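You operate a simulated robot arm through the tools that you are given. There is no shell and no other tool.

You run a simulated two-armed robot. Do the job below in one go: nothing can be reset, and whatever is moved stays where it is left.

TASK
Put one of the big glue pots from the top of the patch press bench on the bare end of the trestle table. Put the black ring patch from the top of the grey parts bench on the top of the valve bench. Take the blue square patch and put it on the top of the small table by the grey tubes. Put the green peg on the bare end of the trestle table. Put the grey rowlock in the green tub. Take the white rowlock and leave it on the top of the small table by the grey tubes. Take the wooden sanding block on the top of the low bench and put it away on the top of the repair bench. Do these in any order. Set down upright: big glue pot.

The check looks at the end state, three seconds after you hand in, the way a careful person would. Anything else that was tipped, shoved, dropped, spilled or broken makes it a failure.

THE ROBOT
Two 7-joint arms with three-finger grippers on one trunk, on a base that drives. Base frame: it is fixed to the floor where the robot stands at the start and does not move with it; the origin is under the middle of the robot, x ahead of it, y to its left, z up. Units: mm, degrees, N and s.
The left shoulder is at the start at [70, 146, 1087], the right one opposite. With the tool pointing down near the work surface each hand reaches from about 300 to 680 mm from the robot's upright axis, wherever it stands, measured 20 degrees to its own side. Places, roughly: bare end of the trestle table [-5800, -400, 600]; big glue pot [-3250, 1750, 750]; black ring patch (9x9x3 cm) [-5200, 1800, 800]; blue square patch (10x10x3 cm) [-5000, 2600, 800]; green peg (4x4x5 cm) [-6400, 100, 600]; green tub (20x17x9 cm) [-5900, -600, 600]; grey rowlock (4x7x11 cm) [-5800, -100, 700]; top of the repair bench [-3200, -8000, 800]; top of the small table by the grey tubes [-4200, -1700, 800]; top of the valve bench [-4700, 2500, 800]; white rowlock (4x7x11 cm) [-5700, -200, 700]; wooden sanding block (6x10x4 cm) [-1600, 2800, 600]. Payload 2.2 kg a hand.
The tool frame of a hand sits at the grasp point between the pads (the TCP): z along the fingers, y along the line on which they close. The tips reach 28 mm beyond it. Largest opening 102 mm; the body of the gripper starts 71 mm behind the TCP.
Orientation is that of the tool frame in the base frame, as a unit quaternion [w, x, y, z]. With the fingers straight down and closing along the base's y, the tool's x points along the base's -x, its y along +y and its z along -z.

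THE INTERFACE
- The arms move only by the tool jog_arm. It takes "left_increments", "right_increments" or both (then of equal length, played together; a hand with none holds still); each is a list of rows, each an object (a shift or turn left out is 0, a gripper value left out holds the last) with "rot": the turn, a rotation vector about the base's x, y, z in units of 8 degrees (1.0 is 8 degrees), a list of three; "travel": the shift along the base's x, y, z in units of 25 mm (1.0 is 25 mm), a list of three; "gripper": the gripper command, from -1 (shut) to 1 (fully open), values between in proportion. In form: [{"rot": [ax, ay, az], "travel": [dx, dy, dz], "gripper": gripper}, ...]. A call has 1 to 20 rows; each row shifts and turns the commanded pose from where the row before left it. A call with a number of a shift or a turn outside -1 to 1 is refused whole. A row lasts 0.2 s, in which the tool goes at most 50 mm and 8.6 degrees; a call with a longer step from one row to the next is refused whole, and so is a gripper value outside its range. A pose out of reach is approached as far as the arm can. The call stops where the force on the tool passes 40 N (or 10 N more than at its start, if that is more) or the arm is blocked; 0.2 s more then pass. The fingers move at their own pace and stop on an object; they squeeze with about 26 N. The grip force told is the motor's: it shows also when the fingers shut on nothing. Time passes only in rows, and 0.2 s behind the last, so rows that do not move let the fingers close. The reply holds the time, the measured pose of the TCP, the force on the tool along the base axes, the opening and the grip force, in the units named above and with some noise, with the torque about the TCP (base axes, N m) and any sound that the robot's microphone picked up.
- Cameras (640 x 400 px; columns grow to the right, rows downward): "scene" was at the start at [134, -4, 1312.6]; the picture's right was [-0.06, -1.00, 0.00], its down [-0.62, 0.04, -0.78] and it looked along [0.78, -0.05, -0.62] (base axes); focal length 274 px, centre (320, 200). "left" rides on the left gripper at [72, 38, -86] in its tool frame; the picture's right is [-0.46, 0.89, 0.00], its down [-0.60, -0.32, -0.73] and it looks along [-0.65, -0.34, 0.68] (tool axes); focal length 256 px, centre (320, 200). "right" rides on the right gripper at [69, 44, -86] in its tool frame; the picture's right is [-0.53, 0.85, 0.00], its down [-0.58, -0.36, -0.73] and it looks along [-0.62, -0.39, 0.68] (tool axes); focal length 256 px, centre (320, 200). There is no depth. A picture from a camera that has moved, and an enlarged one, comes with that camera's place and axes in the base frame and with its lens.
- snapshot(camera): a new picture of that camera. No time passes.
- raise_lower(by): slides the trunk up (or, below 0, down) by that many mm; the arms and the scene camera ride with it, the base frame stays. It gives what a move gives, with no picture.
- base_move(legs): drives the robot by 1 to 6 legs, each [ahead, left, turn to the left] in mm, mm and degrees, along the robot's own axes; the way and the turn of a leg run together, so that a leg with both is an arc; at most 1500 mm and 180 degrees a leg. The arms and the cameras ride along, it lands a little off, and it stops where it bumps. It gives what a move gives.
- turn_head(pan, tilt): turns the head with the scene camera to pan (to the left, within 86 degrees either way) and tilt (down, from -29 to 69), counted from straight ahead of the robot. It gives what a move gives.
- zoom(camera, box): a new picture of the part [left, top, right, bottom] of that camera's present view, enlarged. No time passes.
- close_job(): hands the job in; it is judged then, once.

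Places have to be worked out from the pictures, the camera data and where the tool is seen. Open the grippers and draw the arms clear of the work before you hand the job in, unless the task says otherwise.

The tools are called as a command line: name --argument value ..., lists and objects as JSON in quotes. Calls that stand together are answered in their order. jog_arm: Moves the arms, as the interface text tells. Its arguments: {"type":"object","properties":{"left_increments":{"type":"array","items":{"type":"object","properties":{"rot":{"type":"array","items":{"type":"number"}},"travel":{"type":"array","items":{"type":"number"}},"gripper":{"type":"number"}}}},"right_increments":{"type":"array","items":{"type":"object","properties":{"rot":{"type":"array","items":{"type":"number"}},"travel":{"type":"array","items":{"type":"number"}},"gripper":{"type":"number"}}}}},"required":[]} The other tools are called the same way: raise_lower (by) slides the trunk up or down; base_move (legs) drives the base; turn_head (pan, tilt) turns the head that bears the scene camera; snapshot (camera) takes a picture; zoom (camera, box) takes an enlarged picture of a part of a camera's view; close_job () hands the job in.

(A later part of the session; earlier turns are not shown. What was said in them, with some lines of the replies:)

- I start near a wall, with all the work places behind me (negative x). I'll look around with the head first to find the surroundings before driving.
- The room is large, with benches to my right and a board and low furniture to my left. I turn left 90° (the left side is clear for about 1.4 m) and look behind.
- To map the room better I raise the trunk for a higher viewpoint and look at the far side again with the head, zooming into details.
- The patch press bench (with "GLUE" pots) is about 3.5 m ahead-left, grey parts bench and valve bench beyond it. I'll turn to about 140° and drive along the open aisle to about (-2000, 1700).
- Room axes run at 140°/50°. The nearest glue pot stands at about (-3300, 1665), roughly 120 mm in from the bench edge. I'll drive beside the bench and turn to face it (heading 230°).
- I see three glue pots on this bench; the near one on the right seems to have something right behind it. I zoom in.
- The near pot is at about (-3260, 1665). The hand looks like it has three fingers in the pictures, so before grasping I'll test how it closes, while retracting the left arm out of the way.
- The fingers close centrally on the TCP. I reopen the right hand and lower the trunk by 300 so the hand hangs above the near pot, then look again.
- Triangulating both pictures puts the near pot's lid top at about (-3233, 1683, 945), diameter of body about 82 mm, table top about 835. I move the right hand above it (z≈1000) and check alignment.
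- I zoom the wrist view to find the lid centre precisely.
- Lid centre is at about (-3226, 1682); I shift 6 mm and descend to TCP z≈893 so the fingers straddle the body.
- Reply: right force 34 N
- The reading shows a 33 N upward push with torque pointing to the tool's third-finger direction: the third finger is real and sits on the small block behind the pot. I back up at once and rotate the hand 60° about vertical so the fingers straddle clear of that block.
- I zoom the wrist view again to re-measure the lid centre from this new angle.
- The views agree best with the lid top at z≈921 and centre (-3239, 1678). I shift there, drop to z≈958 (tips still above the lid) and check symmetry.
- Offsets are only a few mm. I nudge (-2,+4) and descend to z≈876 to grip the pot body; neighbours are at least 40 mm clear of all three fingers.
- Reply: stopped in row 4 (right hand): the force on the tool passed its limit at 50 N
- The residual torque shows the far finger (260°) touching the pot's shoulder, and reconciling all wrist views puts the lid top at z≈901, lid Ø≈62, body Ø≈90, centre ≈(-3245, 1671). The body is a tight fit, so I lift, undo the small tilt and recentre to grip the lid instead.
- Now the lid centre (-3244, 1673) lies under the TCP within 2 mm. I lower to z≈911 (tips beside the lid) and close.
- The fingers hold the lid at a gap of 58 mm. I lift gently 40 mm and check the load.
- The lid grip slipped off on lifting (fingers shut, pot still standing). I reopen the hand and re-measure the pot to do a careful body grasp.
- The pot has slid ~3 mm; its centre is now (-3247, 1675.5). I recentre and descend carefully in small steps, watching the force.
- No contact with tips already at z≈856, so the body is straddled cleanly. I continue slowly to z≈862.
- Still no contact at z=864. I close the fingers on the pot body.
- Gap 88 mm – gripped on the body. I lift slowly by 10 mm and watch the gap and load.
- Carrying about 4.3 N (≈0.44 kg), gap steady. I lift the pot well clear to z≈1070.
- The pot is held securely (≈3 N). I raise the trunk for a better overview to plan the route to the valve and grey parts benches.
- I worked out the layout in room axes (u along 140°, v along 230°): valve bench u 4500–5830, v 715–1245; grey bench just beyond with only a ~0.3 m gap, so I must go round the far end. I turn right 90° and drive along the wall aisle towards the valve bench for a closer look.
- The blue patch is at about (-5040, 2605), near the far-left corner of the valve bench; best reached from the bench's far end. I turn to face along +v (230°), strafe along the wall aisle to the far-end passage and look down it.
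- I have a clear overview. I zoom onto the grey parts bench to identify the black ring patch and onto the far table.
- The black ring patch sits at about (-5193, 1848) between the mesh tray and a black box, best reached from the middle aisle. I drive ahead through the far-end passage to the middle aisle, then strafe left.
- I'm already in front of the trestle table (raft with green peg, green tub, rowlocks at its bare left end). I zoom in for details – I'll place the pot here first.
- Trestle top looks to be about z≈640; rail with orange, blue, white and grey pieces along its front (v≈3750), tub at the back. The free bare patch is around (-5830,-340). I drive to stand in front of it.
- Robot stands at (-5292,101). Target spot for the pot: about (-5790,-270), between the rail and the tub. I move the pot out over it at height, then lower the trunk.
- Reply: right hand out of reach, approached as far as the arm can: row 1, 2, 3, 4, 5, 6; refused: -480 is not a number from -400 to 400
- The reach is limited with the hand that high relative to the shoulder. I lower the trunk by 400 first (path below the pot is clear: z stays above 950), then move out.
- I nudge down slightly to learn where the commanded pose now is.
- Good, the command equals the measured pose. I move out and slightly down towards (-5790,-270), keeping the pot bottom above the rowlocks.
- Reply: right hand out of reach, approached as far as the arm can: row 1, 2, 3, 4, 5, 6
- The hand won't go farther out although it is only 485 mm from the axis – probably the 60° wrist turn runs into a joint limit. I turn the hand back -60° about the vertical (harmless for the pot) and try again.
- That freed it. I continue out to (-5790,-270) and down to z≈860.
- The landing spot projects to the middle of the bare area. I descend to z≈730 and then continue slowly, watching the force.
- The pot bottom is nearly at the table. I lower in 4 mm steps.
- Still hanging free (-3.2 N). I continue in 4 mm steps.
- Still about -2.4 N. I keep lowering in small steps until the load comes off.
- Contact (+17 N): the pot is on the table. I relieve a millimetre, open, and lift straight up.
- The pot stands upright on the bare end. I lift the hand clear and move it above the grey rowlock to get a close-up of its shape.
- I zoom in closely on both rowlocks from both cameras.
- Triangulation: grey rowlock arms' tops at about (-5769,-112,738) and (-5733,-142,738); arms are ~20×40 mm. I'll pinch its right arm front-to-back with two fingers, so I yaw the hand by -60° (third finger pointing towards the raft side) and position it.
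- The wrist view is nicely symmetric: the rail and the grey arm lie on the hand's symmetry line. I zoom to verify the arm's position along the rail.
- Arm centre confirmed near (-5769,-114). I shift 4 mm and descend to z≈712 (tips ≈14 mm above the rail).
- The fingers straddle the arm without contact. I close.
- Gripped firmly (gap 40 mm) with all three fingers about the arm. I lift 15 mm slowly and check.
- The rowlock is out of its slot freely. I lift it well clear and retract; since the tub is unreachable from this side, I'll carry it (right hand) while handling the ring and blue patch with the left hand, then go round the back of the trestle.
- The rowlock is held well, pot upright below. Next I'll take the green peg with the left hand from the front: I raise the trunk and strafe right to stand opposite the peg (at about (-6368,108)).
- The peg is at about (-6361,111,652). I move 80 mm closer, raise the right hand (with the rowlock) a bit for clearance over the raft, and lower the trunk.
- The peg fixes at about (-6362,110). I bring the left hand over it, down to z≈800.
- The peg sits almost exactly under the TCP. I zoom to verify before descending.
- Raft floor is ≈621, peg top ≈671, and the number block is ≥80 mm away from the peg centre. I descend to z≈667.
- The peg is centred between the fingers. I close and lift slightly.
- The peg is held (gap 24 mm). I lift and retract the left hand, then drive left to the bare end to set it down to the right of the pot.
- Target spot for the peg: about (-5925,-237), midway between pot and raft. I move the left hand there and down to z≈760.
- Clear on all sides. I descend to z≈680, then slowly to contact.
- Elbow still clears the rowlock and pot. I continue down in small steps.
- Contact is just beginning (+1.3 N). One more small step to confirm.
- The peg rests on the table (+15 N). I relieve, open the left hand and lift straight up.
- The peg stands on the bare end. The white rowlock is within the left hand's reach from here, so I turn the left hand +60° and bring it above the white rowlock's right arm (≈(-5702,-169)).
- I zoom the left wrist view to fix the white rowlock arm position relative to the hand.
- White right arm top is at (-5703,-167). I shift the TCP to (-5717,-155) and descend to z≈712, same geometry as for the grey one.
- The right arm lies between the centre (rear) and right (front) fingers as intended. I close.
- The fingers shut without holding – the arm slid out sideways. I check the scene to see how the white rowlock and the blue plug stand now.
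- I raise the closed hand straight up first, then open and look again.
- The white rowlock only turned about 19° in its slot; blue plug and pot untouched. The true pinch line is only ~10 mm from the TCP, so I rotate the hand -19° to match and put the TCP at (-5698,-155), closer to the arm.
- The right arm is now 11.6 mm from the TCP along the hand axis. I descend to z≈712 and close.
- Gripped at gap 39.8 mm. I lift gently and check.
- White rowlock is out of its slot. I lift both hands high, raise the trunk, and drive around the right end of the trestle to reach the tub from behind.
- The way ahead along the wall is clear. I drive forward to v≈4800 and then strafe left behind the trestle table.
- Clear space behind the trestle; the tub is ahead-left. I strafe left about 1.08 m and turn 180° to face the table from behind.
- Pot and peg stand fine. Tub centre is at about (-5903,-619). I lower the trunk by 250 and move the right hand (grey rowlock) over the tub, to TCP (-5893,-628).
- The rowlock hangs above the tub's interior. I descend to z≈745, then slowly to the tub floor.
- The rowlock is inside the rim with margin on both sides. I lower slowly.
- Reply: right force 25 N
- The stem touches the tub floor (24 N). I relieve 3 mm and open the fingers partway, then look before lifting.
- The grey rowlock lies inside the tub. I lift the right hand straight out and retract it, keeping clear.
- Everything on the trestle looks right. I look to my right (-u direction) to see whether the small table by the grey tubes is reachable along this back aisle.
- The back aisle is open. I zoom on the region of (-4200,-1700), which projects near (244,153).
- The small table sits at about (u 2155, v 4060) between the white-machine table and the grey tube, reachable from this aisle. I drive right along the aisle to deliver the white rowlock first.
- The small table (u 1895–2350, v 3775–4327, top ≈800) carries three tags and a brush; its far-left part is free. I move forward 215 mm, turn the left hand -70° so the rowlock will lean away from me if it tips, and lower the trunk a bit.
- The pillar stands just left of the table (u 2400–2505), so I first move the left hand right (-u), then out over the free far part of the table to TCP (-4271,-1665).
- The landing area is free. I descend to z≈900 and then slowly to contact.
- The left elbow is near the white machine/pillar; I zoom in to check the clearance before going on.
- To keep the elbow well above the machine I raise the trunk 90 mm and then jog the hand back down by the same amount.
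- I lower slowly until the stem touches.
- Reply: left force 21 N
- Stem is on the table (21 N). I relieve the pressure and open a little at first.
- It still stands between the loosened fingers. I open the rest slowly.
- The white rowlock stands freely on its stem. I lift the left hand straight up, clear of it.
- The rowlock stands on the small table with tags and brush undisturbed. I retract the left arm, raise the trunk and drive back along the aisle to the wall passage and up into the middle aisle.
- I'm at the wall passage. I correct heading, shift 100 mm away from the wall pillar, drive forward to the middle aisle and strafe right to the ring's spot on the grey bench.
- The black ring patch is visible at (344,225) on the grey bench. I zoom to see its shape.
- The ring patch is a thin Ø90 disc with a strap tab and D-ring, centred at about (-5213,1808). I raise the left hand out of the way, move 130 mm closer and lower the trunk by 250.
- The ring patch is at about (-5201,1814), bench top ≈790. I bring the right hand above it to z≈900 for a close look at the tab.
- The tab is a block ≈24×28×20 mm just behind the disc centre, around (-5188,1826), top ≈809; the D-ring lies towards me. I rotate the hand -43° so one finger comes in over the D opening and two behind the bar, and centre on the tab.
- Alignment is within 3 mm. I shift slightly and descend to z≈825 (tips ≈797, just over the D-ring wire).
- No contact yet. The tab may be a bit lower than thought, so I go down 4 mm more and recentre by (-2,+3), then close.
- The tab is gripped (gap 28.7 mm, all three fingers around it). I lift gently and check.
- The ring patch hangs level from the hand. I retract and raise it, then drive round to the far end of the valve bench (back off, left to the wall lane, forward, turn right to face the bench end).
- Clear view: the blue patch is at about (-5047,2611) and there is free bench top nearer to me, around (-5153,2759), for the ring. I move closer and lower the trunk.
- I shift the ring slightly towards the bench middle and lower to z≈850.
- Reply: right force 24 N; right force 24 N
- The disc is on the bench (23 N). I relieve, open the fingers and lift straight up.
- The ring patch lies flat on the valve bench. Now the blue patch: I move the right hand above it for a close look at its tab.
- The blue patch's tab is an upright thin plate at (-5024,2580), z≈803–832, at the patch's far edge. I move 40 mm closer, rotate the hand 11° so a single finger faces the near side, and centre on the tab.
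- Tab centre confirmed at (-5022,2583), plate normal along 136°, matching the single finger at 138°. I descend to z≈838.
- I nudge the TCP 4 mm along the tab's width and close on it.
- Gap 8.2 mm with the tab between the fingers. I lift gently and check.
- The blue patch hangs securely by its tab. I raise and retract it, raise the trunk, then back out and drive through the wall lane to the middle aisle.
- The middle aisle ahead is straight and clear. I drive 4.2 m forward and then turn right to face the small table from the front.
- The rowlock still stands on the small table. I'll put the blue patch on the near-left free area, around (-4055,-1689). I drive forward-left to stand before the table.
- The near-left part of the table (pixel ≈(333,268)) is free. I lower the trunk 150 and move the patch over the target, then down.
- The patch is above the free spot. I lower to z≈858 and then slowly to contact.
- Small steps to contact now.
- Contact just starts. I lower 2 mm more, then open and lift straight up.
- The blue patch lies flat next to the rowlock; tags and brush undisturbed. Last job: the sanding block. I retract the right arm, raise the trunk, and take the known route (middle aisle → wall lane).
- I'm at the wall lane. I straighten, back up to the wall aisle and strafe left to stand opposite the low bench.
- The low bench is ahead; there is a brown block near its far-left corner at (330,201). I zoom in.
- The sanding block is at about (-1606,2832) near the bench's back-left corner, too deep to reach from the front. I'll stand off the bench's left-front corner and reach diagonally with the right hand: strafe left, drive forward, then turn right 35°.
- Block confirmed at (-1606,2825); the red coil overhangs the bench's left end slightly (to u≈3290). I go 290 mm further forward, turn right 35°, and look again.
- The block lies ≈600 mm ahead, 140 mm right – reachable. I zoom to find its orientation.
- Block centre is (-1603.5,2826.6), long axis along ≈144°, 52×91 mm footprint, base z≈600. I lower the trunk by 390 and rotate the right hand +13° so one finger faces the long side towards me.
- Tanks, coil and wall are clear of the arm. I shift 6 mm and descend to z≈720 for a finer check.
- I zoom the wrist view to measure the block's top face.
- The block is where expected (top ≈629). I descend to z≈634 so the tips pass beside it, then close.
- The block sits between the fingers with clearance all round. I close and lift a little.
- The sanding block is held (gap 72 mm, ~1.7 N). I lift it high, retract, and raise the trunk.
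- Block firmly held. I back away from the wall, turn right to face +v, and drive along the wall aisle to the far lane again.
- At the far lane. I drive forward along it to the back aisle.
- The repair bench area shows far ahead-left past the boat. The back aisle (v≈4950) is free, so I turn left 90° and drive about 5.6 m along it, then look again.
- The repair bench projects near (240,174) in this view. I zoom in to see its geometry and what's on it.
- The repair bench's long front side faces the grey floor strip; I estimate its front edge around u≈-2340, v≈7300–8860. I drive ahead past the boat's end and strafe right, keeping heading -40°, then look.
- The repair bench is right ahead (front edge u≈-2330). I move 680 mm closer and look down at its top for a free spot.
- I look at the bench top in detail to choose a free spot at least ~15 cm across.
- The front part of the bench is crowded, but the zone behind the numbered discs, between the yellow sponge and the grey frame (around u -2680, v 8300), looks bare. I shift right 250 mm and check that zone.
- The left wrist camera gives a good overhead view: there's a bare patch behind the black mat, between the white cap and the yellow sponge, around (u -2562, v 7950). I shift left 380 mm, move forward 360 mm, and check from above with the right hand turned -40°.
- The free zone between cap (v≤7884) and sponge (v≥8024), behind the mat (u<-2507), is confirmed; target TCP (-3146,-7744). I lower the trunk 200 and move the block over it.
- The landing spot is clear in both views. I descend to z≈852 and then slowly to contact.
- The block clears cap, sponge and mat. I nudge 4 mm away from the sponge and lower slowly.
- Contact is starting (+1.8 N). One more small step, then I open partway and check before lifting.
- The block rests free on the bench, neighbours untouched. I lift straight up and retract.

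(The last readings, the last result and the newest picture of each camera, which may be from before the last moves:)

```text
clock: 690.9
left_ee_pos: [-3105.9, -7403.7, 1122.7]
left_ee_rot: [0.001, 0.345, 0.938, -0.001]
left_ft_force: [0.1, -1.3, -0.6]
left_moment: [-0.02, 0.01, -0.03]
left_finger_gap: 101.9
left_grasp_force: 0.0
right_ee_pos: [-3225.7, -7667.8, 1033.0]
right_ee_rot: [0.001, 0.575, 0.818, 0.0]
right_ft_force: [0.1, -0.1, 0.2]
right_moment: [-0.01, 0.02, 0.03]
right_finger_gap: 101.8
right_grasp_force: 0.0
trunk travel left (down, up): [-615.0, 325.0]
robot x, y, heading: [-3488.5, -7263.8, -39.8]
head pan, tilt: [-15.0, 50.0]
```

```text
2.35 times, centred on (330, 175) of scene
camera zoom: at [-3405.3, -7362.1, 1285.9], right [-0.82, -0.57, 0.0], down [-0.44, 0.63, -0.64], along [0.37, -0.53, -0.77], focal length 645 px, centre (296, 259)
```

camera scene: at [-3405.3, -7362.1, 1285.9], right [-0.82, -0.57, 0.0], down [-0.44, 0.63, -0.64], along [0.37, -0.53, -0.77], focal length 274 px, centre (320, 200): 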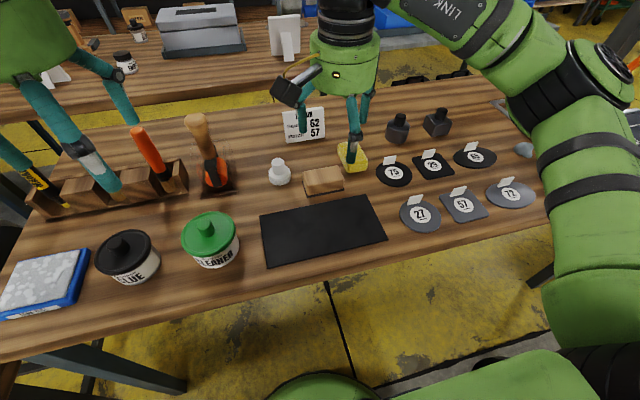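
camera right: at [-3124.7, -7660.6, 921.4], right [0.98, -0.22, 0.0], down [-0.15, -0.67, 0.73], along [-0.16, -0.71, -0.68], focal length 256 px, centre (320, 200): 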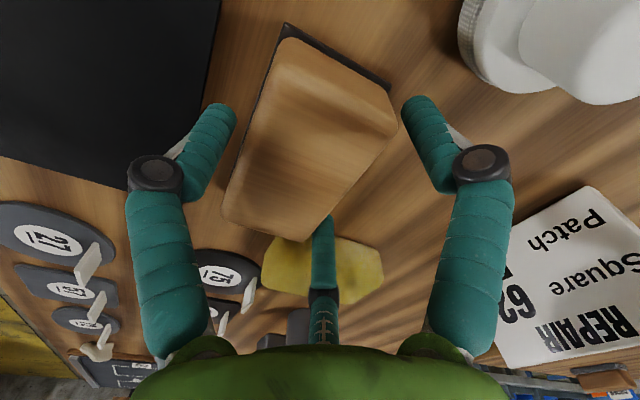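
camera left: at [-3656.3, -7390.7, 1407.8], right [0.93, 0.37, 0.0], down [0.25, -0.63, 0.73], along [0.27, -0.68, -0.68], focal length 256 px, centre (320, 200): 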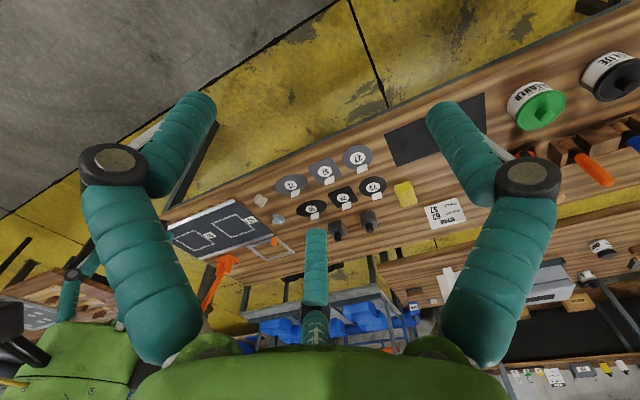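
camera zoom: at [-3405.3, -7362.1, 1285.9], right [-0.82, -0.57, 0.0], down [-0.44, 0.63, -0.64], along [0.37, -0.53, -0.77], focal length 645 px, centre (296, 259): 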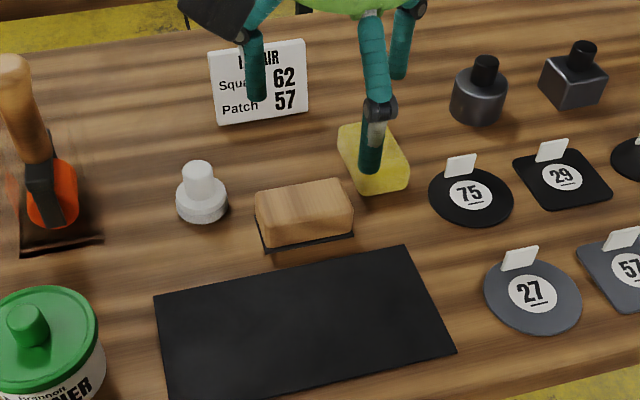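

All seven items are placed; both grippers are open and empty. I raise the trunk and back the robot well away from the bench before handing in.

raise_lower --by 200

base_move --legs '[[-600, 0, 0]]'

turn_head --pan -10 --tilt 35

snapshot --camera "scene"

```text
clock: 693.0
left_ee_pos: [-3106.0, -7403.8, 1321.8]
left_ee_rot: [0.001, 0.345, 0.939, 0.0]
left_ft_force: [-0.1, 0.1, 0.5]
left_moment: [-0.02, -0.04, -0.03]
left_finger_gap: 101.8
left_grasp_force: 0.0
right_ee_pos: [-3225.3, -7667.6, 1233.3]
right_ee_rot: [0.001, 0.575, 0.818, 0.0]
right_ft_force: [0.0, 0.8, 0.3]
right_moment: [0.0, 0.01, 0.02]
right_finger_gap: 102.0
right_grasp_force: 0.0
trunk travel left (down, up): [-815.0, 125.0]
robot x, y, heading: [-3485.3, -7266.7, -39.9]
head pan, tilt: [-15.0, 50.0]
```

```text
clock: 696.4
left_ee_pos: [-3564.1, -7019.7, 1322.0]
left_ee_rot: [0.001, 0.345, 0.938, 0.0]
left_ft_force: [-0.5, 0.2, -0.1]
left_moment: [0.02, 0.02, -0.01]
left_finger_gap: 101.9
left_grasp_force: 0.1
right_ee_pos: [-3683.7, -7284.3, 1232.2]
right_ee_rot: [0.0, 0.576, 0.817, 0.001]
right_ft_force: [0.0, -0.5, -0.3]
right_moment: [0.0, 0.03, -0.01]
right_finger_gap: 102.0
right_grasp_force: 0.1
trunk travel left (down, up): [-815.0, 125.0]
robot x, y, heading: [-3943.6, -6883.6, -40.1]
head pan, tilt: [-15.0, 50.0]
```

```text
clock: 697.2
left_ee_pos: [-3564.8, -7019.2, 1321.6]
left_ee_rot: [0.002, 0.347, 0.938, -0.001]
left_ft_force: [-0.3, -0.2, 0.0]
left_moment: [0.02, 0.03, -0.02]
left_finger_gap: 102.0
left_grasp_force: 0.1
right_ee_pos: [-3686.3, -7281.9, 1233.3]
right_ee_rot: [0.001, 0.576, 0.818, 0.001]
right_ft_force: [0.4, 0.0, -0.4]
right_moment: [0.04, 0.0, 0.0]
right_finger_gap: 101.9
right_grasp_force: 0.0
trunk travel left (down, up): [-815.0, 125.0]
robot x, y, heading: [-3948.7, -6882.0, -40.3]
head pan, tilt: [-10.0, 35.0]
```

```text
taken
camera scene: at [-3852.2, -6980.1, 1507.6], right [-0.77, -0.64, 0.0], down [-0.37, 0.44, -0.82], along [0.52, -0.63, -0.57], focal length 274 px, centre (320, 200)
```

scene: 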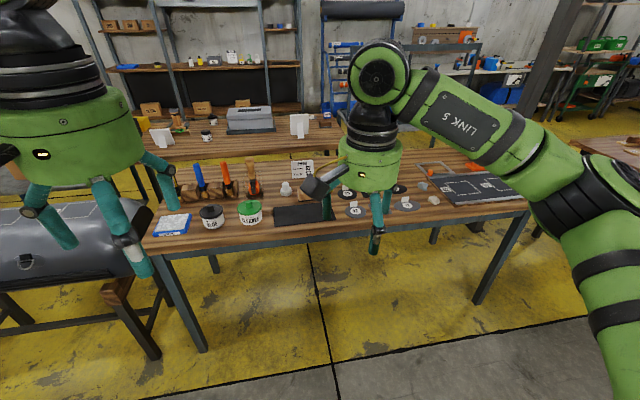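

The sanding block and everything around it stand as intended, arms are clear and grippers open. I hand the job in.

close_job

```text
The job is handed in.
```

All seven items are in their places and I handed the job in. The check's verdict has not come back yet.

- **Big glue pot:** standing upright on the bare end of the trestle table.
- **Green peg:** on the bare end of the trestle table, to the right of the pot.
- **Grey rowlock:** lying inside the green tub. It tipped over inside the tub when I let go.
- **White rowlock:** standing on its pin on the small table by the grey tubes. It was still upright the last time I saw it, but I did not go back to look before handing in.
- **Blue square patch:** flat on the same small table, clear of the tags and brush.
- **Black ring patch:** flat on the valve bench.
- **Wooden sanding block:** on the repair bench, in a clear spot between the white cap and the yellow sponge.

Three bumps along the way:

- **Small block behind the pot:** one of my fingers pressed down on it on the patch press bench, with about 33 N. It did not seem to move.
- **First lift of the pot:** the grip slipped and the pot slid a few millimetres before I gripped it properly.
- **First grip on the white rowlock:** it turned about 19° in its rack. The blue plug and the pot next to it were not touched.

The grippers are open and the robot is backed away from the repair bench.
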